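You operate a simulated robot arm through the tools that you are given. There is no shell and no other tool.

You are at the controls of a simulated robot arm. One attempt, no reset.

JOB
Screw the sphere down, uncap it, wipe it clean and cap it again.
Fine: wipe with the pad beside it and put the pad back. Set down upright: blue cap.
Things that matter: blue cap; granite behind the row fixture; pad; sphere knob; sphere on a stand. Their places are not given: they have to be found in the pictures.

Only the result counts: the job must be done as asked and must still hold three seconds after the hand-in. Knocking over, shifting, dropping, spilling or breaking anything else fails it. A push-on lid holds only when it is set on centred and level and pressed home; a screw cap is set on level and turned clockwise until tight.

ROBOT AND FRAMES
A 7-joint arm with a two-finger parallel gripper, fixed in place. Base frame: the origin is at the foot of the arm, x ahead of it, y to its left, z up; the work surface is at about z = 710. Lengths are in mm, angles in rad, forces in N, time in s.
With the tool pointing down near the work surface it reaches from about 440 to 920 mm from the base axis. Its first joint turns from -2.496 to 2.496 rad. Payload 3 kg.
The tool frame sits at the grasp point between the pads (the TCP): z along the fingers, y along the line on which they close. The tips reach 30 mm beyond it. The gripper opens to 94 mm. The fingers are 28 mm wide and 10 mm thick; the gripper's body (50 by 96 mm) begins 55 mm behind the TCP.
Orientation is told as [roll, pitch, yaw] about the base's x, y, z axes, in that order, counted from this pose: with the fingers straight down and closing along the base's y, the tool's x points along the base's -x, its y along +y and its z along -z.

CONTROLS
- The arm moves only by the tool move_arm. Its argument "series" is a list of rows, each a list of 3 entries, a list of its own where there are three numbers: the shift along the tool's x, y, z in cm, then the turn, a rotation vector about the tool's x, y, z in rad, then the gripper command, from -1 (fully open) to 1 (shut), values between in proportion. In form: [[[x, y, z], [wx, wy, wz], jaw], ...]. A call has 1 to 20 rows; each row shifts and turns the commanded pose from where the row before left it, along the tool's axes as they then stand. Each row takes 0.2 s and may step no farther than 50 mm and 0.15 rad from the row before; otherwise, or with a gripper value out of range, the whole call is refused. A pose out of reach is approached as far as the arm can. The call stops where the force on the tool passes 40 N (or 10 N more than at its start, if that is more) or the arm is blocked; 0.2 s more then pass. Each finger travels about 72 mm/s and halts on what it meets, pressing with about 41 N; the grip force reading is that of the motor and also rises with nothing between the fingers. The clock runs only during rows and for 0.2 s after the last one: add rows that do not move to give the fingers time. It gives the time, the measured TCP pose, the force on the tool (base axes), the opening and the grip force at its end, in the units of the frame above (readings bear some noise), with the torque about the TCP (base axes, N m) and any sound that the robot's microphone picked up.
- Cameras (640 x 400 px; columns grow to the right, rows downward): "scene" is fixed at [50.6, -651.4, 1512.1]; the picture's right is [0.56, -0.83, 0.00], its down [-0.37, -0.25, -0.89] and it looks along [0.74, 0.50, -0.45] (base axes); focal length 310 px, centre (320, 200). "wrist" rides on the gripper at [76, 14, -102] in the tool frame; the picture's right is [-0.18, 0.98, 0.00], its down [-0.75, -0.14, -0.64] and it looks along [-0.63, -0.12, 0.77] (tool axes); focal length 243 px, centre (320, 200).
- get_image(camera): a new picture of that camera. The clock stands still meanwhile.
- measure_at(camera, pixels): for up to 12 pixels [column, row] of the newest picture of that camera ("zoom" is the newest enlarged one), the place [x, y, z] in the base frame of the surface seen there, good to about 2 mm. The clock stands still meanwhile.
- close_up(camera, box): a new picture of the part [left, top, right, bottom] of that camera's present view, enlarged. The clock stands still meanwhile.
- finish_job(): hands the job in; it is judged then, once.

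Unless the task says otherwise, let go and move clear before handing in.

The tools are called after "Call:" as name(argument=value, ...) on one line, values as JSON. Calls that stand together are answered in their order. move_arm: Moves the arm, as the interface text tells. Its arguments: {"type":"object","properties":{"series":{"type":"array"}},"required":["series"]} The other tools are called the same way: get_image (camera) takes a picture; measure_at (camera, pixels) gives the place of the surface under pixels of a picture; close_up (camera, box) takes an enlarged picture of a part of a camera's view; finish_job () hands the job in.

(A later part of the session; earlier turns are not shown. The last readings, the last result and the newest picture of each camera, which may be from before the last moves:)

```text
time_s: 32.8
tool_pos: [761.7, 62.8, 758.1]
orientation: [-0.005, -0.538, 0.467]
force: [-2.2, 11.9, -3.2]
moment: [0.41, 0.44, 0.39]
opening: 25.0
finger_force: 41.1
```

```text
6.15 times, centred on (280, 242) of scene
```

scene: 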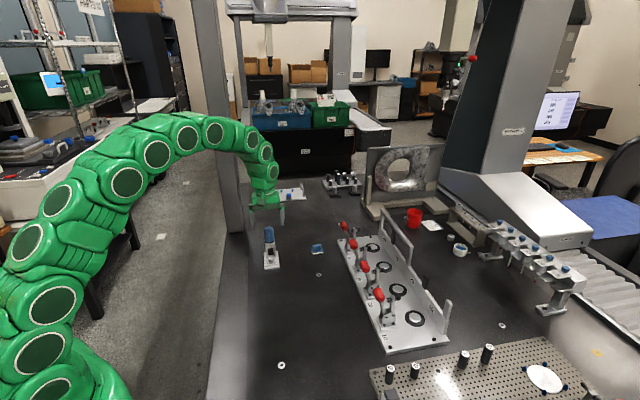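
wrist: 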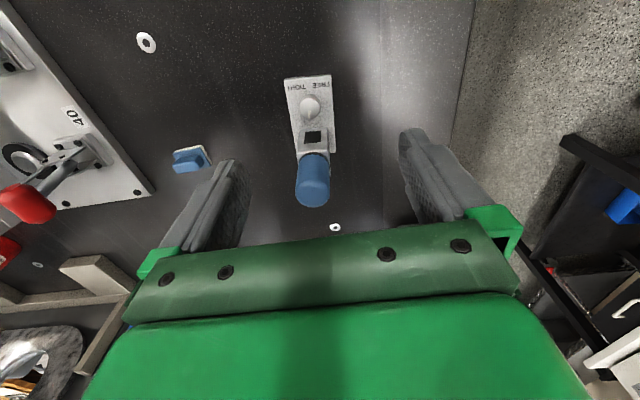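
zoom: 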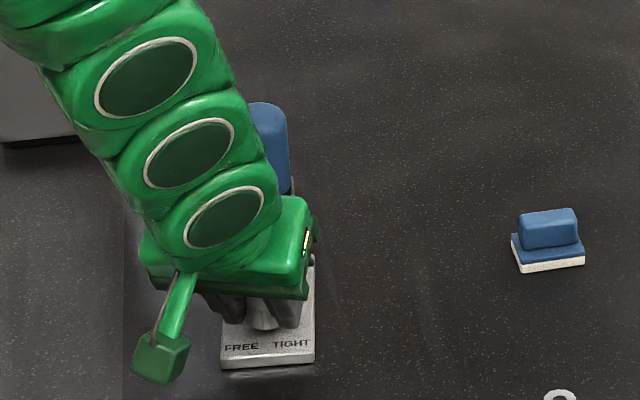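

The torque now holds at about 0.45–0.6 N·m, and the mark stays at the same world angle while the fingers slip. The knob is firmly at its stop, and the stand no longer moves. I'll release, rise and look at the cap from above.

Call:
move_arm(series=[[[0, 0, 0], [0, 0, 0], 0.28], [[0, 0, 0], [0, 0, 0], 0.28], [[-1.5, 0, -2.6], [0, 0, 0], 0.28], [[-1.5, 0, -2.6], [0, 0, 0], 0.28], [[-1.5, 0, -2.6], [0, 0, 0], 0.28], [[-1.5, 0, -2.6], [0, 0, 0], 0.28], [[-1.5, 0, -2.6], [0, 0, 0], 0.28], [[0, 0, -2], [0, 0.1335, 0], 0], [[0, 0, -2], [0, 0.1335, 0], 0], [[0, 0, 0], [0, 0.1335, 0], -0.2], [[0, 0, 0], [0, 0.1335, 0], -0.2], [[0, 0, 0], [0, 0, 0], -0.2]])

Call:
get_image(camera="wrist")

Call:
close_up(camera="scene", box=[256, 220, 296, 272])

```text
time_s: 35.4
tool_pos: [743.8, 54.8, 944.6]
orientation: [-0.004, -0.001, 0.462]
force: [0.9, -0.8, -0.1]
moment: [0.0, 0.0, 0.03]
opening: 56.4
finger_force: 0.1
```

```text
taken
```

wrist: 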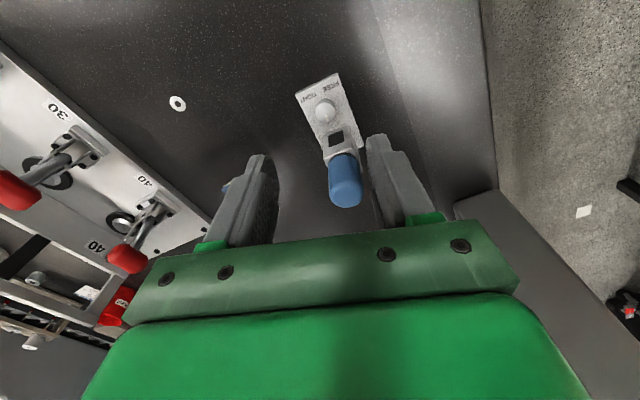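

```text
7.69 times, centred on (276, 246) of scene
```

zoom: 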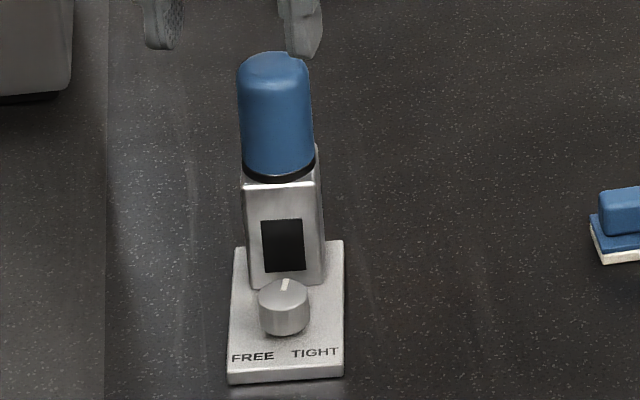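

The stand did not move further, and the mark is at 12 o'clock. Now I'll measure the cap and post precisely.

Call:
measure_at(camera="zoom", pixels=[[243, 120], [275, 120], [308, 120], [275, 80], [276, 150], [278, 165], [280, 178], [250, 176], [306, 170], [246, 190], [312, 185], [275, 60]])

Call:
measure_at(camera="wrist", pixels=[[345, 205], [345, 195], [330, 190], [361, 190], [345, 175], [345, 160], [332, 165], [357, 160], [325, 112], [327, 140]])

Call:
close_up(camera="wrist", box=[280, 70, 400, 220])

```text
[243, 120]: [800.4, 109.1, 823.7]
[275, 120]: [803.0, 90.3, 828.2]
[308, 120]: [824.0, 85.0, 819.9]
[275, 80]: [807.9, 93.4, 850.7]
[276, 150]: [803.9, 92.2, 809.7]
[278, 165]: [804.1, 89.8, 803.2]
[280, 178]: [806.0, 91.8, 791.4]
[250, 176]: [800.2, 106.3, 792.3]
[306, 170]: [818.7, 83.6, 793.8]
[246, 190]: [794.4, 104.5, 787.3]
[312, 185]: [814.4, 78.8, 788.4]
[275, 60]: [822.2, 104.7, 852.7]
```

```text
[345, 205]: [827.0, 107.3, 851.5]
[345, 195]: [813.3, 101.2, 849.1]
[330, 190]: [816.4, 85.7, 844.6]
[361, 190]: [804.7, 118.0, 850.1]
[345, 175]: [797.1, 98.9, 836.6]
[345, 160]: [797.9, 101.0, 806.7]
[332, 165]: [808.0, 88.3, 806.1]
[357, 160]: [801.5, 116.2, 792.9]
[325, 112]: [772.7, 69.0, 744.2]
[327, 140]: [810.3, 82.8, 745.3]
```

```text
2.67 times, centred on (340, 145) of wrist
```

zoom: 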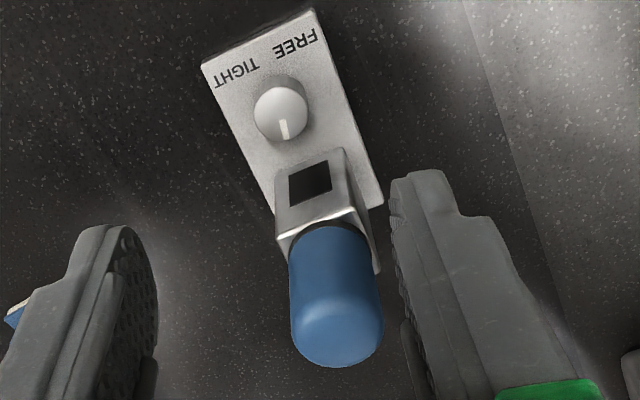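

The cap axis is near (815,102), with its rim around z≈797 and its top at z≈853. I'll yaw to the stand's direction, move over the cap with the tips still above it, and check the centring.

Call:
move_arm(series=[[[0, 0, 0], [0, 0, -0.094], -0.25], [[0, 0, 0], [0, 0, -0.094], -0.25], [[-4.27, -0.275, 0], [0, 0, 0], -0.25], [[-4.27, -0.275, 0], [0, 0, 0], -0.25], [[0, 0, 2.5], [0, 0, 0], -0.25], [[0, 0, 2.3], [0, 0, 0], -0.25], [[0, 0, 0], [0, 0, 0], -0.25]])

Call:
get_image(camera="wrist")

Call:
close_up(camera="scene", box=[240, 190, 310, 260])

```text
time_s: 37.0
tool_pos: [813.2, 99.4, 895.5]
orientation: [-0.006, -0.002, 0.651]
force: [0.8, -0.5, -0.4]
moment: [-0.03, 0.0, 0.01]
opening: 58.9
finger_force: 0.0
```

```text
taken
```

wrist: 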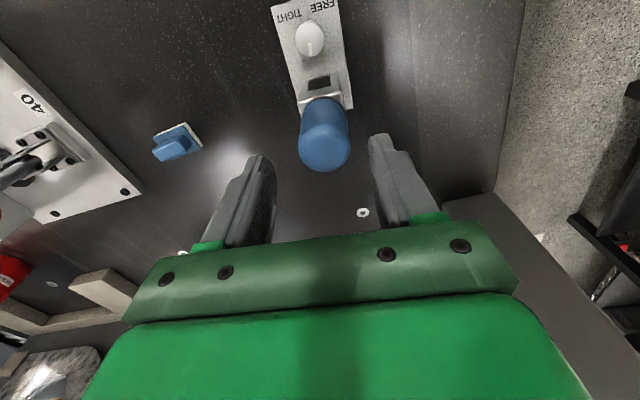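

```text
5.71 times, centred on (275, 225) of scene
```

zoom: 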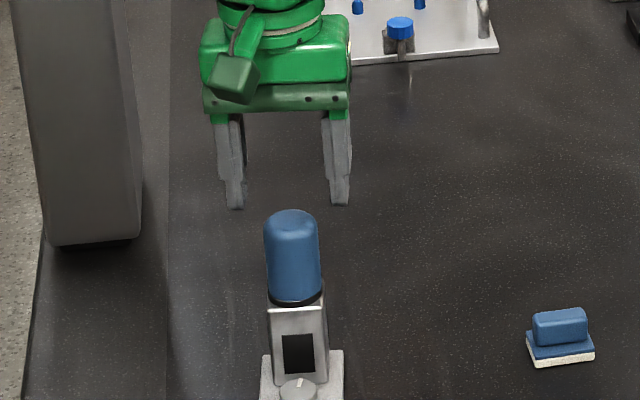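

I'll measure the cap from this near wrist view for the final centring.

Call:
measure_at(camera="wrist", pixels=[[325, 150], [325, 165], [301, 140], [348, 140], [325, 120], [302, 125], [347, 125], [325, 140], [306, 155], [344, 155]])

Call:
close_up(camera="wrist", box=[270, 70, 390, 190])

```text
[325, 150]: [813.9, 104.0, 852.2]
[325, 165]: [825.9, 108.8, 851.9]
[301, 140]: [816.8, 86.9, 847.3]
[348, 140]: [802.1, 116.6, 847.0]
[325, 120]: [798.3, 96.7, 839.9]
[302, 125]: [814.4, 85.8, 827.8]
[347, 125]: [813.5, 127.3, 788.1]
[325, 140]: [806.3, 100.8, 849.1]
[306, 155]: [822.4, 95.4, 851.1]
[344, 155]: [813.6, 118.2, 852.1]
```

```text
3.33 times, centred on (330, 130) of wrist
```

zoom: 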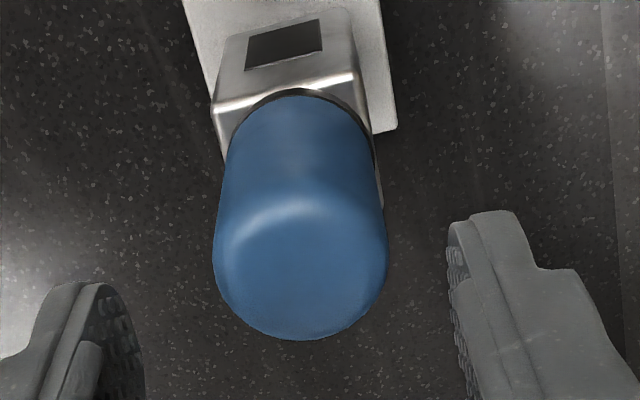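

The cap axis fits (813.5,103). I'll shift 2.4 mm and 2.8 mm, descend to z≈838 and partly close for a check.

Call:
move_arm(series=[[[-0.24, 0.28, 0], [0.005, 0, 0], -0.25], [[0, 0, 2], [0, 0, 0], -0.25], [[0, 0, 2], [0, 0, 0], -0.25], [[0, 0, 1.75], [0, 0, 0], -0.25], [[0, 0, 0], [0, 0, 0], 0.12], [[0, 0, 0], [0, 0, 0], 0.12]])

Call:
close_up(camera="wrist", box=[240, 90, 400, 220])

Call:
close_up(camera="scene", box=[240, 200, 300, 260])

```text
time_s: 38.4
tool_pos: [813.2, 103.3, 839.5]
orientation: [-0.01, -0.004, 0.652]
force: [0.2, 0.7, -0.1]
moment: [0.02, 0.02, 0.0]
opening: 41.5
finger_force: 0.0
```

```text
3.08 times, centred on (320, 155) of wrist
```

zoom: 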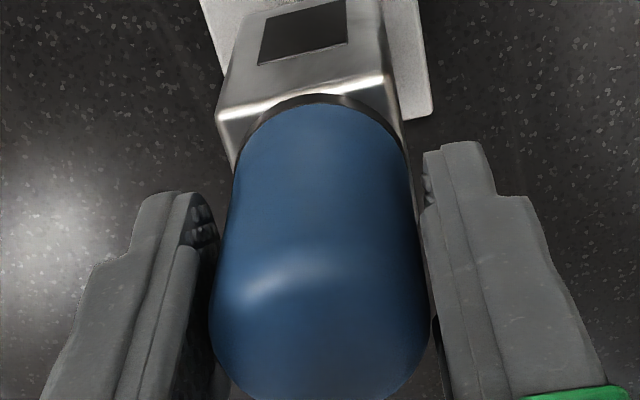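

```text
6.67 times, centred on (270, 230) of scene
```

zoom: 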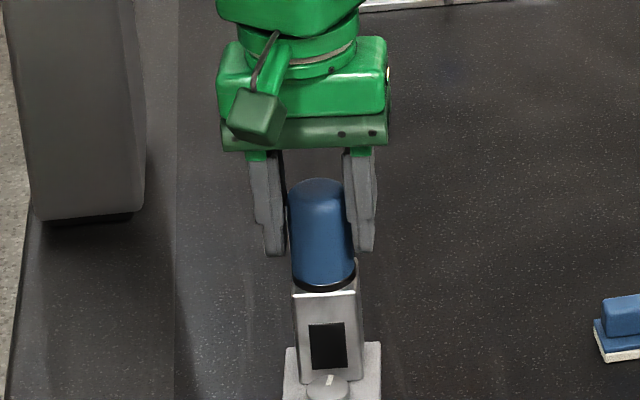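

The cap is centred between the fingers. I'll level the small tilt, close on the cap and then lift a little to see whether it comes off alone.

Call:
move_arm(series=[[[0, 0, 0], [-0.01, 0.004, 0], 0.12], [[0, 0, 0], [0, 0, 0], 0.2], [[0, 0, 0], [0, 0, 0], 0.4], [[0, 0, 0], [0, 0, 0], 1], [[0, 0, 0], [0, 0, 0], 1], [[0, 0, 0], [0, 0, 0], 1]])

Call:
move_arm(series=[[[0, 0, -0.3], [0, 0, 0], 1], [[0, 0, -0.3], [0, 0, 0], 1], [[0, 0, 0], [0, 0, 0], 1]])

Call:
close_up(camera="scene", box=[240, 200, 300, 260])

```text
time_s: 39.8
tool_pos: [815.2, 104.4, 837.3]
orientation: [-0.002, 0.002, 0.651]
force: [1.3, 0.4, 0.0]
moment: [-0.01, 0.01, 0.02]
opening: 37.3
finger_force: 40.5
```

```text
time_s: 40.6
tool_pos: [815.5, 105.2, 845.0]
orientation: [-0.003, 0.003, 0.651]
force: [-0.2, -0.2, 0.0]
moment: [0.0, 0.0, 0.0]
opening: 37.3
finger_force: 40.9
```

```text
6.67 times, centred on (270, 230) of scene
```

zoom: 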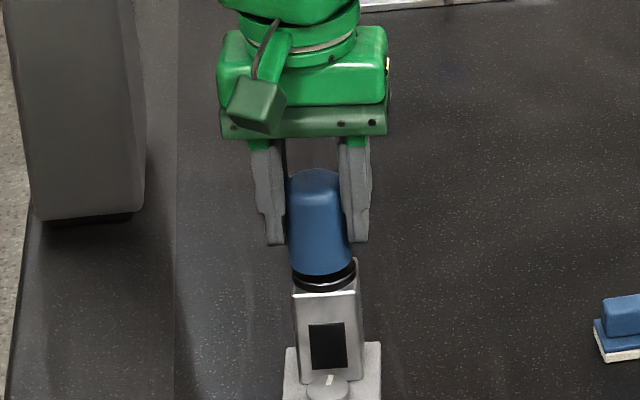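

The cap rises alone with no resistance, and the stand stays put. The seated grip pose is (815.2,104.4,≈837.5). I'll lift it well clear.

Call:
move_arm(series=[[[0, 0, -1], [0, 0, 0], 1], [[0, 0, -1.5], [0, 0, 0], 1], [[0, 0, -2], [0, 0, 0], 1], [[0, 0, -2.5], [0, 0, 0], 1], [[0, 0, -2.5], [0, 0, 0], 1], [[0, 0, 0], [0, 0, 0], 1]])

Call:
get_image(camera="wrist")

Call:
close_up(camera="scene", box=[240, 180, 340, 275])

```text
time_s: 42.0
tool_pos: [816.4, 104.1, 941.3]
orientation: [-0.002, 0.001, 0.651]
force: [0.4, 0.7, 0.5]
moment: [0.01, -0.02, -0.01]
opening: 37.2
finger_force: 41.1
```

```text
taken
```

wrist: 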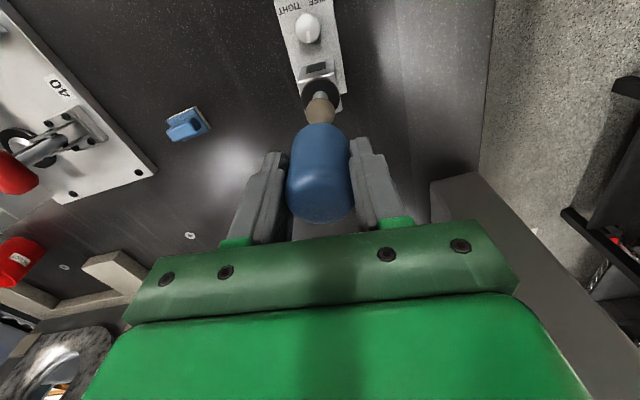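

```text
4.21 times, centred on (290, 228) of scene
```

zoom: 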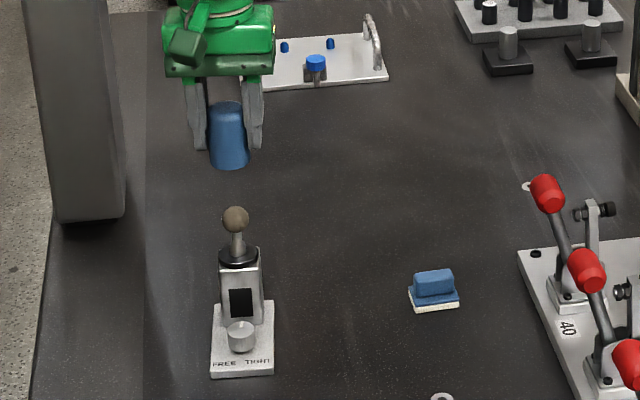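

The sphere, with brown dirt on it, now stands bare on its stem and stays on the post. I'll carry the cap to free granite near (790,-60) and lower it most of the way.

Call:
move_arm(series=[[[2.4, -2.29, 0], [0, 0, 0], 1], [[2.4, -2.29, 0], [0, 0, 0], 1], [[2.4, -2.29, 0], [0, 0, 0], 1], [[2.4, -2.29, 0], [0, 0, 0], 1], [[2.4, -2.29, 0], [0, 0, 0], 1], [[0, 0, 3.5], [0, 0, 0], 1], [[0, 0, 3.5], [0, 0, 0], 1], [[0, 0, 3.5], [0, 0, 0], 1], [[0, 0, 3.5], [0, 0, 0], 1], [[0, 0, 2.8], [0, 0, 0], 1], [[0, 0, 0], [0, 0, 0], 1]])

Call:
close_up(camera="scene", box=[240, 200, 340, 295])

Call:
get_image(camera="wrist")

```text
time_s: 44.4
tool_pos: [790.2, -59.2, 771.2]
orientation: [-0.001, 0.002, 0.651]
force: [-0.1, 0.2, -0.4]
moment: [-0.02, -0.01, -0.02]
opening: 37.4
finger_force: 41.2
```

```text
4.21 times, centred on (290, 248) of scene
```

zoom: 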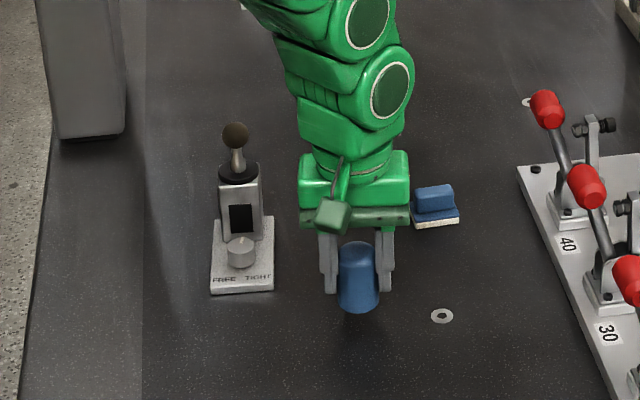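

```text
taken
```

wrist: 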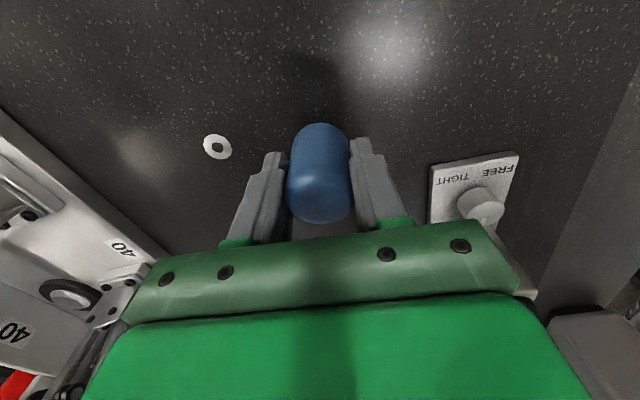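

The cap hangs upright above free granite at (358,276) of the zoom. I'll lower it in small steps and watch for contact.

Call:
move_arm(series=[[[0, 0, 1.0], [0, 0, 0], 1], [[0, 0, 0.4], [0, 0, 0], 1], [[0, 0, 0], [0, 0, 0], 1]])

Call:
move_arm(series=[[[0, 0, 0.2], [0, 0, 0], 1], [[0, 0, 0.2], [0, 0, 0], 1], [[0, 0, 0], [0, 0, 0], 1]])

```text
time_s: 45.2
tool_pos: [789.0, -58.9, 757.0]
orientation: [-0.001, 0.002, 0.652]
force: [-0.3, 0.6, -0.9]
moment: [0.0, 0.02, 0.01]
opening: 37.2
finger_force: 40.9
```

```text
time_s: 46.0
tool_pos: [790.8, -58.8, 754.2]
orientation: [-0.002, -0.001, 0.651]
force: [-7.8, -2.5, 21.7]
moment: [-0.07, 0.63, -0.02]
opening: 37.2
finger_force: 41.1
```

Contact is at z≈754 with 22 N. I'll ease up 1 mm, open gently and rise.

Call:
move_arm(series=[[[0, 0, -0.1], [0, 0, 0], 1], [[0, 0, 0], [0, 0, 0], 0.15], [[0, 0, 0], [0, 0, 0], 0], [[0, 0, 0], [0, 0, 0], -0.2], [[0, 0, 0], [0, 0, 0], -0.2], [[0, 0, 0], [0, 0, 0], -0.2]])

Call:
close_up(camera="scene", box=[240, 200, 340, 295])

Call:
get_image(camera="wrist")

```text
time_s: 47.4
tool_pos: [790.4, -59.6, 754.4]
orientation: [-0.002, 0.003, 0.651]
force: [0.5, 0.6, -0.9]
moment: [0.0, 0.02, -0.03]
opening: 56.4
finger_force: 0.1
```

```text
4.21 times, centred on (290, 248) of scene
```

zoom: 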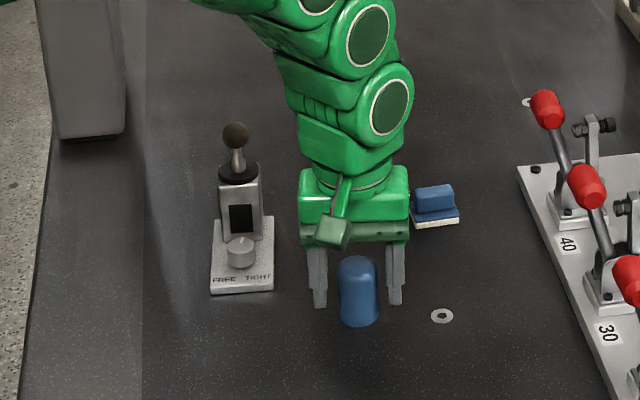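

```text
taken
```

wrist: 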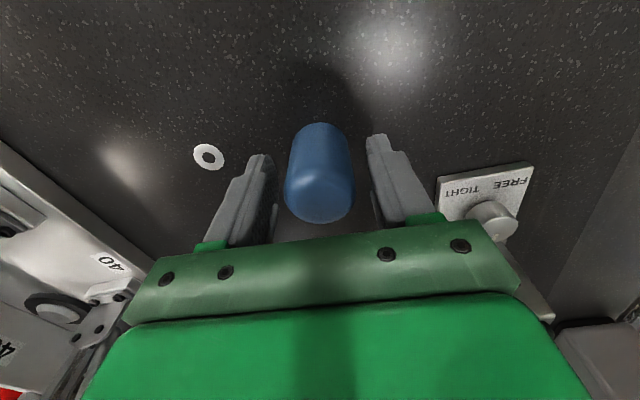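

The cap stands upright on the granite. I'll rise, yaw to −45° so the jaws will close across the pad's handle, and move toward the pad for a closer view.

Call:
move_arm(series=[[[0, 0, -2.5], [0, 0, 0], -0.2], [[0, 0, -4], [0, 0, 0], -0.2], [[0, 0, -4.5], [0, 0, 0], -0.2], [[0, 0, -4.5], [0, 0, 0], -0.2], [[0, 0, 0], [0, 0, 0.1436], -0.2], [[0, 0, 0], [0, 0, 0.1436], -0.2], [[0, 0, 0], [0, 0, 0.1436], -0.2], [[0, 0, 0], [0, 0, 0.1436], -0.2], [[0, 0, 0], [0, 0, 0.1436], -0.2], [[0, 0, 0], [0, 0, 0.1436], -0.2], [[0, 0, 0], [0, 0, 0.1436], -0.2], [[0, 0, 0], [0, 0, 0.1436], -0.2], [[0, 0, 0], [0, 0, 0.1436], -0.2], [[0, 0, 0], [0, 0, 0.1436], -0.2], [[-0.71, 3.53, 0], [0, 0, 0], -0.2], [[-0.71, 3.53, 0], [0, 0, 0], -0.2], [[-0.71, 3.53, 0], [0, 0, 0], -0.2], [[0, 0, 0], [0, 0, 0], -0.2]])

Call:
get_image(camera="wrist")

Call:
close_up(camera="scene", box=[240, 200, 340, 295])

```text
time_s: 51.2
tool_pos: [880.8, 4.7, 910.3]
orientation: [0.0, -0.001, -0.787]
force: [-0.8, 0.7, -0.5]
moment: [-0.02, 0.0, -0.01]
opening: 56.6
finger_force: 0.0
```

```text
taken
```

wrist: 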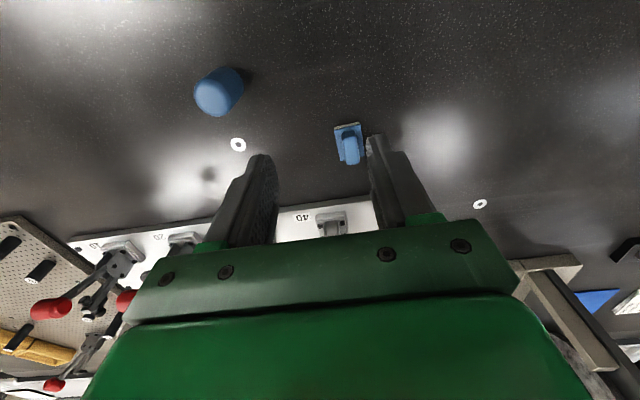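

```text
4.21 times, centred on (290, 248) of scene
```

zoom: 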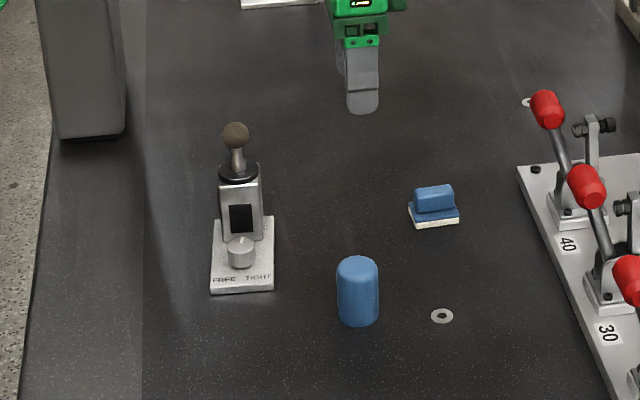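

The pad shows at (350,146) in the wrist view. I'll zoom in on it to measure its handle, and on the sphere too.

Call:
close_up(camera="wrist", box=[310, 105, 390, 180])

Call:
measure_at(camera="zoom", pixels=[[260, 175], [330, 165], [360, 290], [300, 310], [300, 190], [310, 240], [330, 300], [345, 190], [355, 240], [262, 190], [200, 170], [325, 305]])

Call:
close_up(camera="scene", box=[310, 240, 330, 258])

Call:
close_up(camera="scene", box=[266, 210, 286, 250])

Call:
measure_at(camera="zoom", pixels=[[310, 90], [283, 88], [338, 88], [310, 68], [310, 110], [312, 150], [312, 200], [312, 220]])

```text
5.33 times, centred on (350, 142) of wrist
```

zoom: 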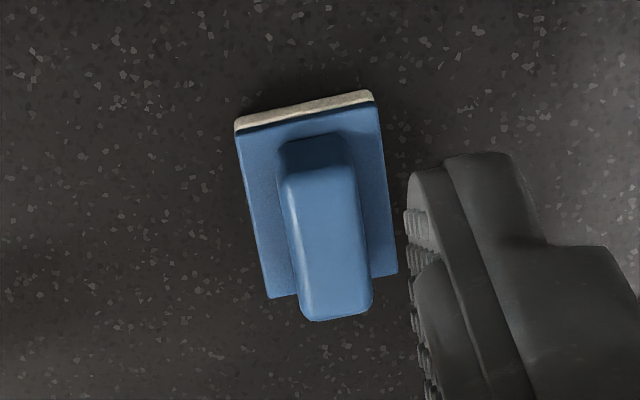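

```text
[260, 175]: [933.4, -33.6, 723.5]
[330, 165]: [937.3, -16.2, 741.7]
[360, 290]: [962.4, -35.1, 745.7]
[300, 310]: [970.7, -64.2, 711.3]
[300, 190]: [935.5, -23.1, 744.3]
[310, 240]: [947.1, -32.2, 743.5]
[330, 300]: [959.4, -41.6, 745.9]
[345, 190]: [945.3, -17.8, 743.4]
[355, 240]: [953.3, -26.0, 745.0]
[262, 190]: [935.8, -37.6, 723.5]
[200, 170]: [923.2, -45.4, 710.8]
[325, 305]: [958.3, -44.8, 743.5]
```

```text
16.00 times, centred on (320, 249) of scene
```

zoom: 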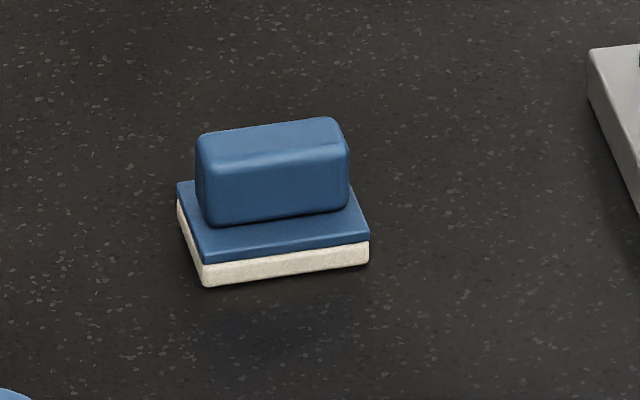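

```text
10.00 times, centred on (276, 230) of scene
```

zoom: 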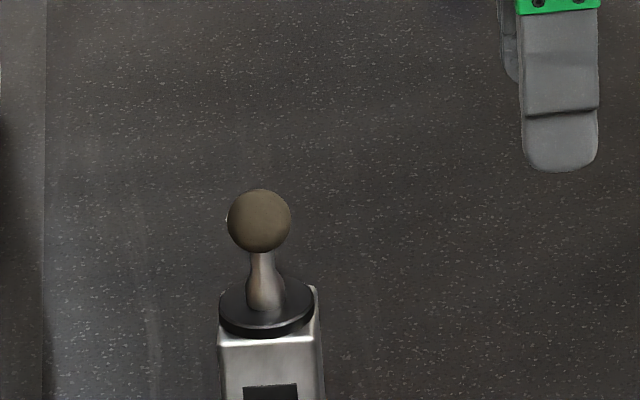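

```text
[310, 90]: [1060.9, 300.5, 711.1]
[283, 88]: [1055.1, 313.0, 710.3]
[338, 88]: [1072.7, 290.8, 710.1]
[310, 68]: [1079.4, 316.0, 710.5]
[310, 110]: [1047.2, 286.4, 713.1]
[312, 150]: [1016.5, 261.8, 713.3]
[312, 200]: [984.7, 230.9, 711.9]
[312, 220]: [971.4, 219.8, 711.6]
```

The sphere is at (259,220) in this zoom, and I'll measure it there.

Call:
measure_at(camera="zoom", pixels=[[259, 220], [259, 194], [259, 247], [231, 220], [288, 220], [262, 265], [265, 300], [266, 318], [222, 305], [312, 300], [268, 335], [265, 345]])

Call:
close_up(camera="wrist", box=[310, 105, 390, 180])

Call:
measure_at(camera="zoom", pixels=[[284, 180], [352, 172], [305, 318], [370, 305], [290, 240], [362, 230], [237, 130], [375, 100], [268, 298], [397, 272], [240, 150], [390, 250]])

```text
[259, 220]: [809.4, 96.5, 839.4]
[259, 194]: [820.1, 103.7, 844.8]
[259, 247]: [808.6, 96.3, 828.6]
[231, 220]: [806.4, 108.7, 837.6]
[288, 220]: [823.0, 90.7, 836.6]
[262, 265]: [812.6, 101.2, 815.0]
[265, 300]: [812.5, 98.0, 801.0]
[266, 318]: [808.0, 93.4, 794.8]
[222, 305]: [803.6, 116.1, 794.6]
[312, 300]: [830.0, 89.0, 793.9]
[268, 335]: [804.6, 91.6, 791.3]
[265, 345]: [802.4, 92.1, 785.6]
```

```text
5.33 times, centred on (350, 142) of wrist
```

zoom: 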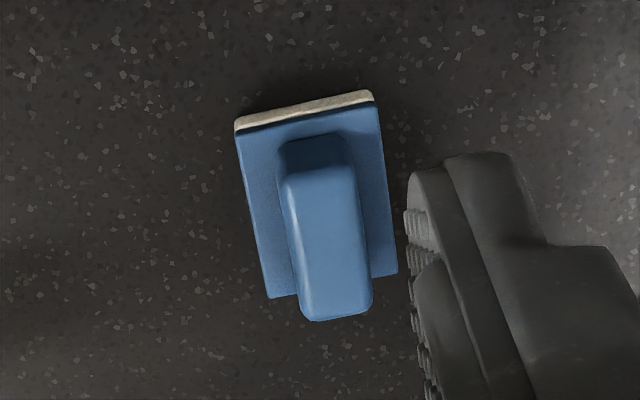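

```text
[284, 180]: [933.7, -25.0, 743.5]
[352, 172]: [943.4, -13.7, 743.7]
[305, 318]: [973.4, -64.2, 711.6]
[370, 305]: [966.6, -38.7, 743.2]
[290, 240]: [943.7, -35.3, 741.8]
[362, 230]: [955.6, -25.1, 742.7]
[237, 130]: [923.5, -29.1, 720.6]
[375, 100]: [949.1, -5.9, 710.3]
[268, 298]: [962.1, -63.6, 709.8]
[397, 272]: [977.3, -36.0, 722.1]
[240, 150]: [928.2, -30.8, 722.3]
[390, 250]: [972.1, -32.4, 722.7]
```

The pad's handle is about 16 mm wide, centred near (950.5,-31.5) with its top at z≈745 and its base plate top at z≈723. The sphere centre is about (816.5,104,833) with r≈12.5. I'll lean the tool outward 0.4 rad for reach and move over the handle.

Call:
move_arm(series=[[[0, 0, 0], [0, -0.1333, 0], 0.15], [[0, 0, 0], [0, -0.1333, 0], 0.15], [[0, 0, 0], [0, -0.1333, 0], 0.15], [[-3.04, 1.19, 1.285], [0, 0, 0], 0.15], [[-3.04, 1.19, 1.285], [0, 0, 0], 0.15], [[1.556, 0, 3.684], [0, 0, 0], 0.15], [[1.556, 0, 3.684], [0, 0, 0], 0.15], [[1.4, 0, 3.316], [0, 0, 0], 0.15], [[0, 0, 0], [0, 0, 0], 0.15], [[0, 0, 0], [0, 0, 0], 0.15]])

Call:
get_image(camera="wrist")

Call:
close_up(camera="scene", box=[280, 200, 360, 270])

```text
time_s: 53.4
tool_pos: [942.8, -25.7, 795.1]
orientation: [-0.001, -0.402, -0.786]
force: [-0.2, -0.4, 0.0]
moment: [-0.03, 0.01, 0.0]
opening: 40.0
finger_force: 0.1
```

```text
taken
```

wrist: 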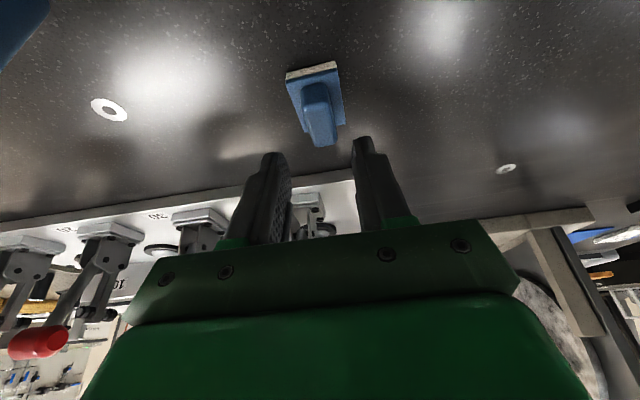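

```text
5.71 times, centred on (320, 235) of scene
```

zoom: 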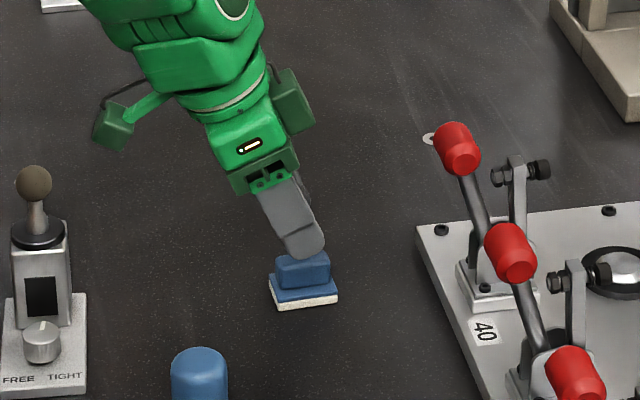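

The fingers straddle the handle evenly (mid column ≈322). I'll descend to z≈758.5 and stop before closing to check.

Call:
move_arm(series=[[[0.473, 0.08, 1.12], [0, 0, 0], 0.15], [[0.473, 0, 1.12], [0, 0, 0], 0.15], [[0.47, 0, 1.11], [0, 0, 0], 0.15], [[0, 0, 0], [0, 0, 0], 0.15]])

Call:
close_up(camera="wrist", box=[240, 70, 400, 200])

Call:
close_up(camera="scene", box=[295, 225, 345, 265])

```text
time_s: 54.4
tool_pos: [943.8, -28.2, 759.1]
orientation: [-0.002, -0.399, -0.783]
force: [0.3, -0.2, 0.3]
moment: [0.0, 0.02, 0.0]
opening: 40.1
finger_force: 0.0
```

```text
3.08 times, centred on (320, 135) of wrist
```

zoom: 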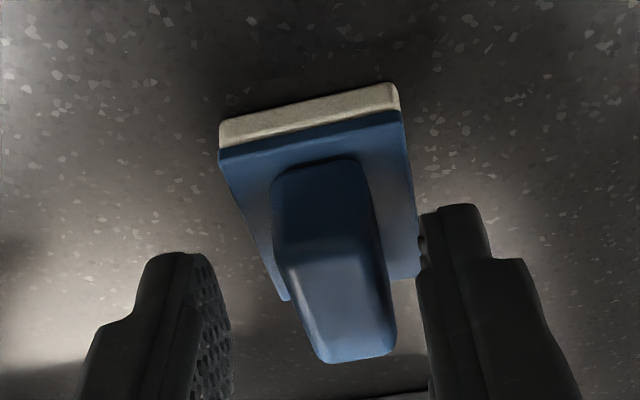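

```text
10.00 times, centred on (320, 245) of scene
```

zoom: 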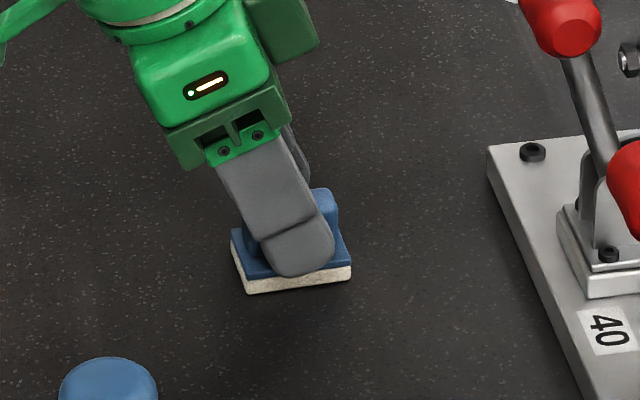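

The handle sits about 2.5 mm toward the right finger. I'll shift to centre it and close gently.

Call:
move_arm(series=[[[0, 0.26, 0], [0, 0, 0], 0.15], [[0, 0, 0], [0, 0, 0], 0.35], [[0, 0, 0], [0, 0, 0], 0.5], [[0, 0, 0], [0, 0, 0], 0.6]])

Call:
close_up(camera="wrist", box=[240, 70, 400, 200])

```text
time_s: 55.4
tool_pos: [944.7, -27.3, 757.5]
orientation: [-0.001, -0.401, -0.784]
force: [0.4, -0.5, -0.6]
moment: [0.01, -0.01, 0.01]
opening: 18.6
finger_force: 0.0
```

```text
3.08 times, centred on (320, 135) of wrist
```

zoom: 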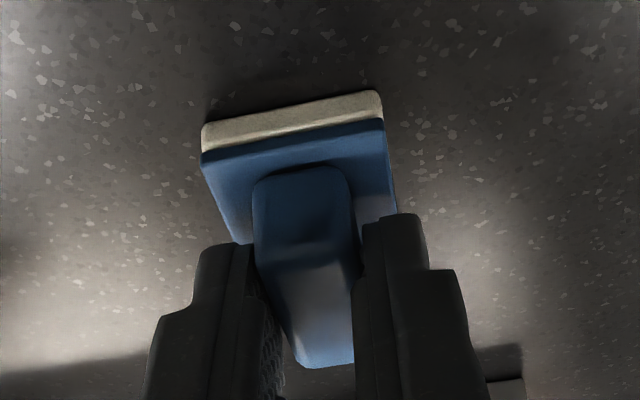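

It's centred, with small equal gaps. I'll close firmly, record the pose and lift slightly.

Call:
move_arm(series=[[[0, 0, 0], [0, 0, 0], 1], [[0, 0, 0], [0, 0, 0], 1], [[0, 0, 0], [0, 0, 0], 1]])

Call:
move_arm(series=[[[-0.39, 0, -0.92], [0, 0, 0], 1], [[-0.78, 0, -1.84], [0, 0, 0], 1], [[-1.17, 0, -2.76], [0, 0, 0], 1], [[-1.56, 0, -3.68], [0, 0, 0], 1], [[-1.56, 0, -3.68], [0, 0, 0], 1], [[0, 0, 0], [0, 0, 0], 1]])

Call:
get_image(camera="wrist")

Call:
close_up(camera="scene", box=[260, 180, 350, 270])

```text
time_s: 56.2
tool_pos: [944.3, -27.0, 757.4]
orientation: [-0.002, -0.403, -0.783]
force: [-0.9, 0.4, 2.1]
moment: [0.01, -0.02, -0.01]
opening: 16.6
finger_force: 41.1
```

```text
time_s: 57.6
tool_pos: [947.6, -27.9, 894.7]
orientation: [0.0, -0.401, -0.785]
force: [-0.5, 0.6, -0.3]
moment: [-0.02, -0.04, -0.01]
opening: 16.4
finger_force: 40.8
```

```text
taken
```

wrist: 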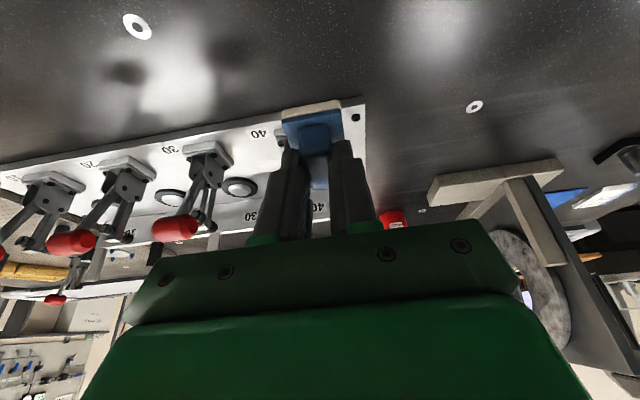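

```text
4.44 times, centred on (305, 225) of scene
```

zoom: 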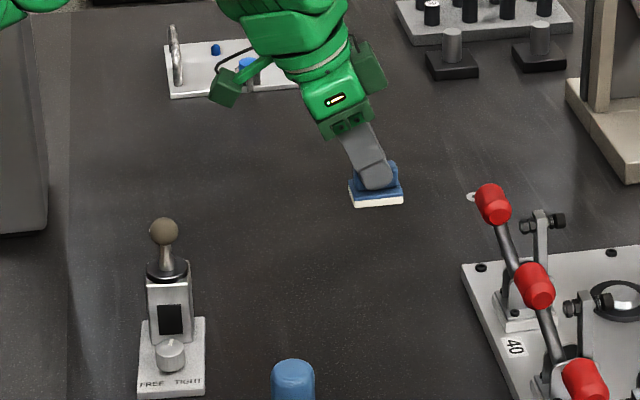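

The pad is held. The grip pose to remember is (944.3,-27.1,757.4), with pitch −0.402 and yaw −0.784. I'll raise it and carry it over the sphere.

Call:
move_arm(series=[[[-1.56, 0, -3.68], [0, 0, 0], 1], [[3.59, 0, -1.52], [0, 0, 0], 1], [[3.59, 0, -1.52], [0, 0, 0], 1], [[3.59, 0, -1.52], [0, 0, 0], 1], [[3.59, 0, -1.52], [0, 0, 0], 1], [[3.59, 0, -1.52], [0, 0, 0], 1], [[0, 0, 0], [0, 0, 0], 1]])

Call:
get_image(camera="wrist")

Call:
close_up(camera="scene", box=[240, 170, 320, 260])

```text
time_s: 59.2
tool_pos: [810.3, 111.5, 939.4]
orientation: [-0.003, -0.399, -0.785]
force: [0.9, 0.7, 0.1]
moment: [-0.01, -0.01, 0.02]
opening: 16.5
finger_force: 41.2
```

```text
taken
```

wrist: 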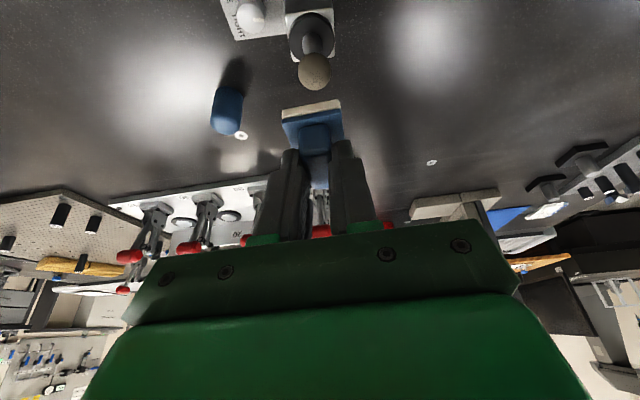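

```text
4.44 times, centred on (280, 215) of scene
```

zoom: 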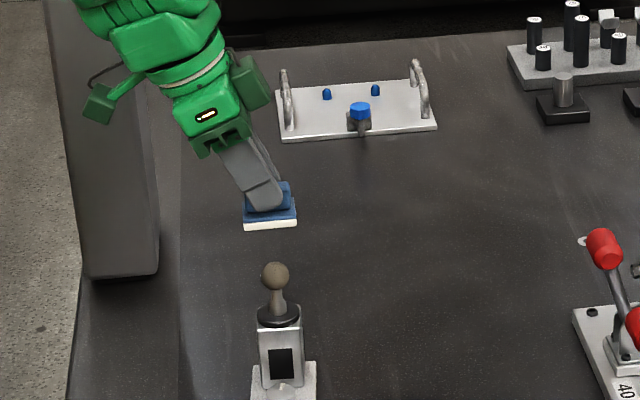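

The pad is above the sphere. I'll lower to just above contact and then creep down with force checks.

Call:
move_arm(series=[[[0.88, 0, 2.07], [0, 0, 0], 1], [[0.86, 0, 2.02], [0, 0, 0], 1], [[0, 0, 0], [0, 0, 0], 1]])

Call:
move_arm(series=[[[0.078, 0, 0.184], [0, 0, 0], 1], [[0, 0, 0], [0, 0, 0], 1]])

Call:
move_arm(series=[[[0.078, 0, 0.184], [0, 0, 0], 1], [[0, 0, 0], [0, 0, 0], 1]])

Call:
close_up(camera="scene", box=[255, 200, 300, 250])

```text
time_s: 60.0
tool_pos: [807.6, 111.2, 894.2]
orientation: [-0.002, -0.4, -0.787]
force: [-0.5, -1.3, 0.4]
moment: [0.0, 0.04, 0.01]
opening: 16.5
finger_force: 40.4
```

```text
time_s: 60.6
tool_pos: [808.9, 113.3, 892.5]
orientation: [0.001, -0.402, -0.785]
force: [-0.7, 0.4, 6.3]
moment: [-0.1, -0.06, 0.0]
opening: 16.6
finger_force: 41.2
```

```text
time_s: 61.2
tool_pos: [809.2, 113.0, 891.8]
orientation: [0.001, -0.403, -0.785]
force: [0.1, -3.0, 32.1]
moment: [-0.34, -0.25, -0.02]
opening: 16.6
finger_force: 40.7
```

```text
8.00 times, centred on (278, 225) of scene
```

zoom: 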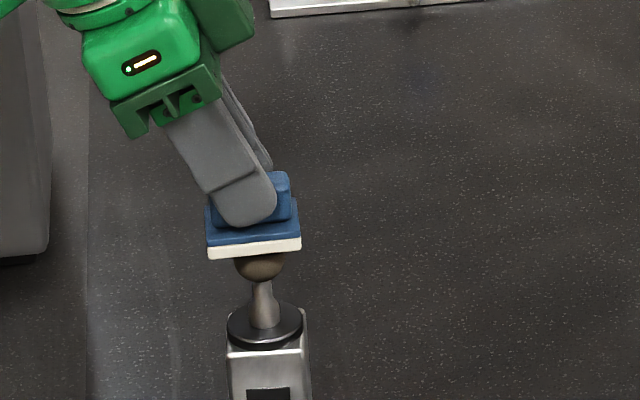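

Contact is found: 6 N at z≈892.5 and 32 N at 1.9 mm lower. I'll back off to light pressure and make a first short rubbing stroke.

Call:
move_arm(series=[[[-0.074, 0, -0.175], [0, 0, 0], 1], [[0.23, 0, -0.0975], [0, 0, 0], 1], [[0.23, 0, -0.0975], [0, 0, 0], 1], [[0.23, 0, -0.0975], [0, 0, 0], 1], [[0.23, 0, -0.0975], [0, 0, 0], 1], [[0, 0, 0], [0, 0, 0], 1]])

Call:
close_up(camera="scene", box=[255, 200, 300, 250])

```text
time_s: 62.6
tool_pos: [800.3, 118.4, 891.1]
orientation: [-0.001, -0.4, -0.784]
force: [2.0, -1.6, 17.0]
moment: [-0.27, -0.36, 0.0]
opening: 16.9
finger_force: 41.1
```

```text
8.00 times, centred on (278, 225) of scene
```

zoom: 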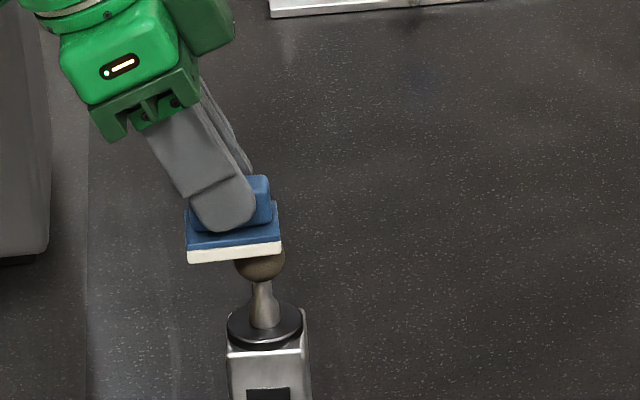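

Lateral force stays small (about 3 N) and the stand is still, so rubbing is safe. I'll do longer strokes both along and across.

Call:
move_arm(series=[[[-0.36, 0, 0.11], [0, 0, 0], 1], [[-0.37, 0, 0.156], [0, 0, 0], 1], [[-0.37, 0, 0.156], [0, 0, 0], 1], [[-0.37, 0, 0.156], [0, 0, 0], 1], [[-0.37, 0, 0.156], [0, 0, 0], 1], [[0.37, 0, -0.156], [0, 0, 0], 1], [[0.37, 0, -0.156], [0, 0, 0], 1], [[0, 0.4, 0], [0, 0, 0], 1], [[0, 0.4, 0], [0, 0, 0], 1], [[0, -0.4, 0], [0, 0, 0], 1], [[0, -0.4, 0], [0, 0, 0], 1], [[0, -0.4, 0], [0, 0, 0], 1], [[0, -0.4, 0], [0, 0, 0], 1], [[0, 0.4, 0], [0, 0, 0], 1], [[0, 0.4, 0], [0, 0, 0], 1], [[0, 0, 0], [0, 0, 0], 1]])

Call:
close_up(camera="scene", box=[255, 200, 300, 250])

```text
time_s: 66.0
tool_pos: [808.1, 108.9, 892.5]
orientation: [-0.001, -0.401, -0.786]
force: [0.8, -0.8, 1.1]
moment: [-0.04, 0.0, 0.0]
opening: 16.9
finger_force: 41.3
```

```text
8.00 times, centred on (278, 225) of scene
```

zoom: 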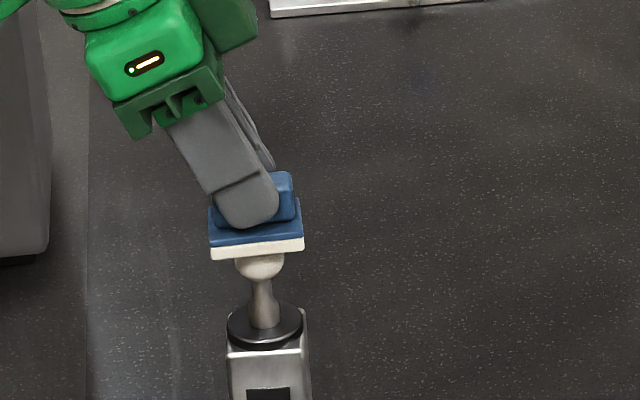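

The sphere has turned light in colour at (261,262), so the wiping works. I'll lift the pad and look at it from both cameras.

Call:
move_arm(series=[[[-1.17, 0, -2.76], [0, 0, 0], 1], [[-1.17, 0, -2.76], [0, 0, 0], 1], [[0, 0, 0], [0, 0, 0], 1]])

Call:
close_up(camera="wrist", box=[270, 0, 370, 100])

Call:
close_up(camera="scene", box=[250, 210, 300, 275])

```text
time_s: 66.8
tool_pos: [809.5, 111.7, 951.6]
orientation: [-0.004, -0.402, -0.786]
force: [-0.4, 0.2, -0.4]
moment: [0.03, 0.04, 0.01]
opening: 16.6
finger_force: 41.2
```

```text
4.00 times, centred on (320, 50) of wrist
```

zoom: 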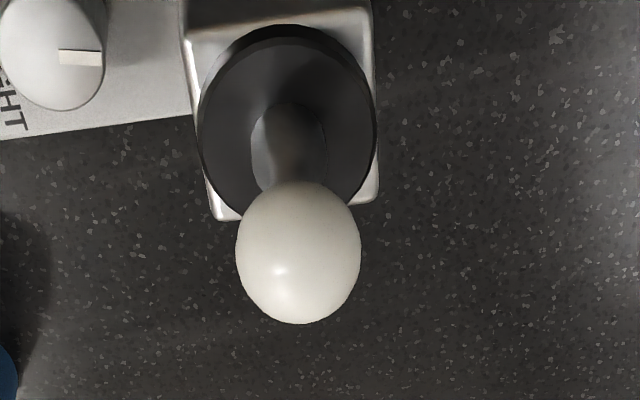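

```text
6.15 times, centred on (275, 242) of scene
```

zoom: 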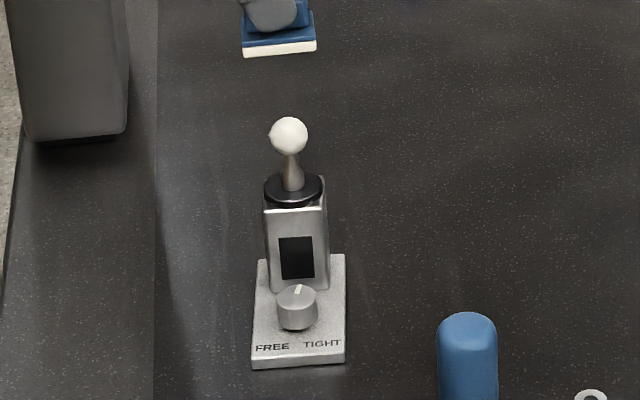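

The sphere is clean, white all over. I'll carry the pad back over its original place and lower it most of the way.

Call:
move_arm(series=[[[-3.559, -0.056, 1.508], [0, 0, 0], 1], [[-3.559, -0.056, 1.508], [0, 0, 0], 1], [[-3.559, -0.056, 1.508], [0, 0, 0], 1], [[-3.559, -0.056, 1.508], [0, 0, 0], 1], [[-3.559, -0.056, 1.508], [0, 0, 0], 1], [[1.467, 0, 3.45], [0, 0, 0], 1], [[1.467, 0, 3.45], [0, 0, 0], 1], [[1.467, 0, 3.45], [0, 0, 0], 1], [[1.467, 0, 3.45], [0, 0, 0], 1], [[0.978, 0, 2.3], [0, 0, 0], 1], [[0, 0, 0], [0, 0, 0], 1], [[0, 0, 0], [0, 0, 0], 1]])

Call:
close_up(camera="scene", box=[295, 225, 345, 265])

Call:
close_up(camera="wrist", box=[240, 70, 400, 200])

```text
time_s: 69.4
tool_pos: [943.3, -28.2, 778.6]
orientation: [-0.001, -0.401, -0.785]
force: [0.0, -1.7, -0.2]
moment: [0.01, 0.02, -0.01]
opening: 16.4
finger_force: 41.4
```

```text
10.00 times, centred on (320, 245) of scene
```

zoom: 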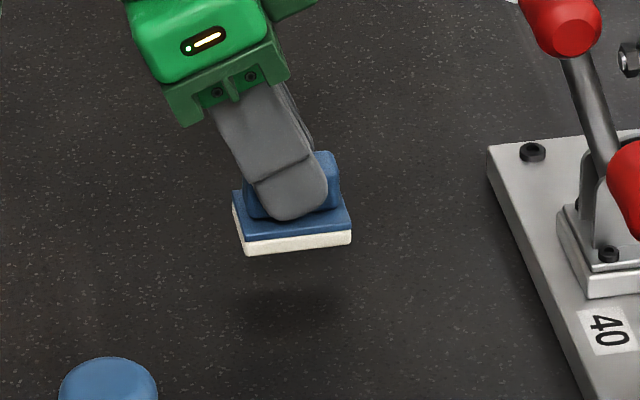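

```text
3.08 times, centred on (320, 135) of wrist
```

zoom: 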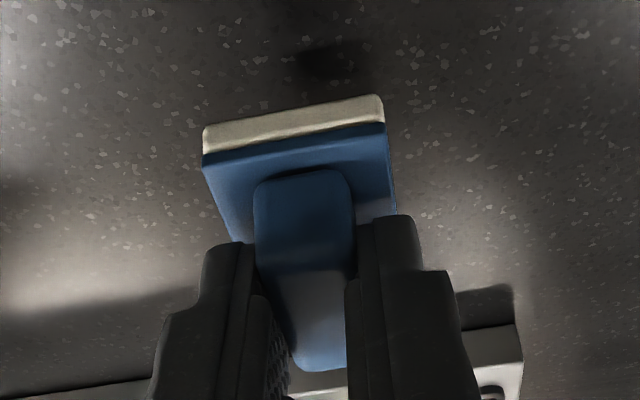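

The pad hangs level 21 mm above its spot. I'll lower gently until it touches.

Call:
move_arm(series=[[[0.352, 0.08, 0.828], [0, 0, 0], 1], [[0.352, 0, 0.828], [0, 0, 0], 1], [[0, 0, 0], [0, 0, 0], 1]])

Call:
move_arm(series=[[[0.059, 0, 0.138], [0, 0, 0], 1], [[0, 0, 0], [0, 0, 0], 1]])

Call:
move_arm(series=[[[0.059, 0, 0.138], [0, 0, 0], 1], [[0, 0, 0], [0, 0, 0], 1]])

```text
time_s: 70.2
tool_pos: [945.7, -28.9, 759.4]
orientation: [-0.002, -0.399, -0.785]
force: [-1.2, 0.3, -0.1]
moment: [0.04, 0.04, -0.01]
opening: 16.5
finger_force: 40.7
```

```text
time_s: 70.8
tool_pos: [945.8, -28.0, 757.5]
orientation: [-0.001, -0.402, -0.785]
force: [0.0, -0.8, 3.2]
moment: [-0.01, 0.07, 0.01]
opening: 16.8
finger_force: 41.2
```

```text
time_s: 71.4
tool_pos: [946.7, -26.0, 757.5]
orientation: [0.0, -0.403, -0.785]
force: [-1.2, -2.3, 21.3]
moment: [0.03, 0.11, 0.0]
opening: 16.4
finger_force: 41.0
```

Contact (21 N) is at the original height. I'll ease up slightly, open gently and lift away.

Call:
move_arm(series=[[[-0.047, 0, -0.11], [0, 0, 0], 1], [[0, 0, 0], [0, 0, 0], 0.55], [[0, 0, 0], [0, 0, 0], 0.4], [[0, 0, 0], [0, 0, 0], 0.2], [[0, 0, 0], [0, 0, 0], 0.15], [[-0.78, 0, -1.84], [0, 0, 0], 0.15], [[-1.56, 0, -3.68], [0, 0, 0], 0.15], [[-1.56, 0, -3.68], [0, 0, 0], 0.15], [[-1.56, 0, -3.68], [0, 0, 0], 0.15], [[0, 0, 0], [0, 0, 0], 0.15]])

Call:
close_up(camera="scene", box=[302, 238, 334, 258])

Call:
get_image(camera="wrist")

```text
time_s: 73.6
tool_pos: [946.7, -27.9, 893.7]
orientation: [-0.001, -0.402, -0.784]
force: [0.5, -0.4, -0.4]
moment: [-0.02, 0.0, -0.01]
opening: 40.0
finger_force: 0.1
```

```text
16.00 times, centred on (318, 248) of scene
```

zoom: 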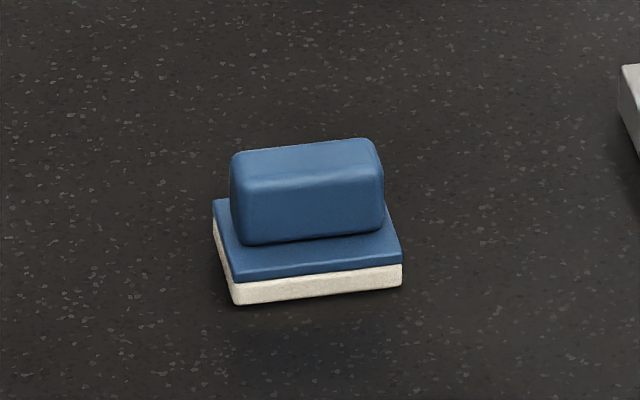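

```text
taken
```

wrist: 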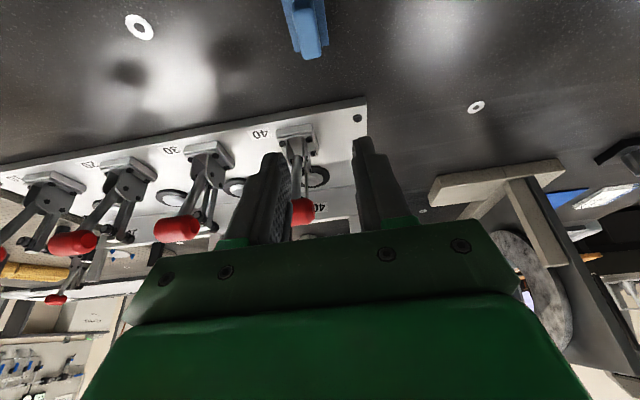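

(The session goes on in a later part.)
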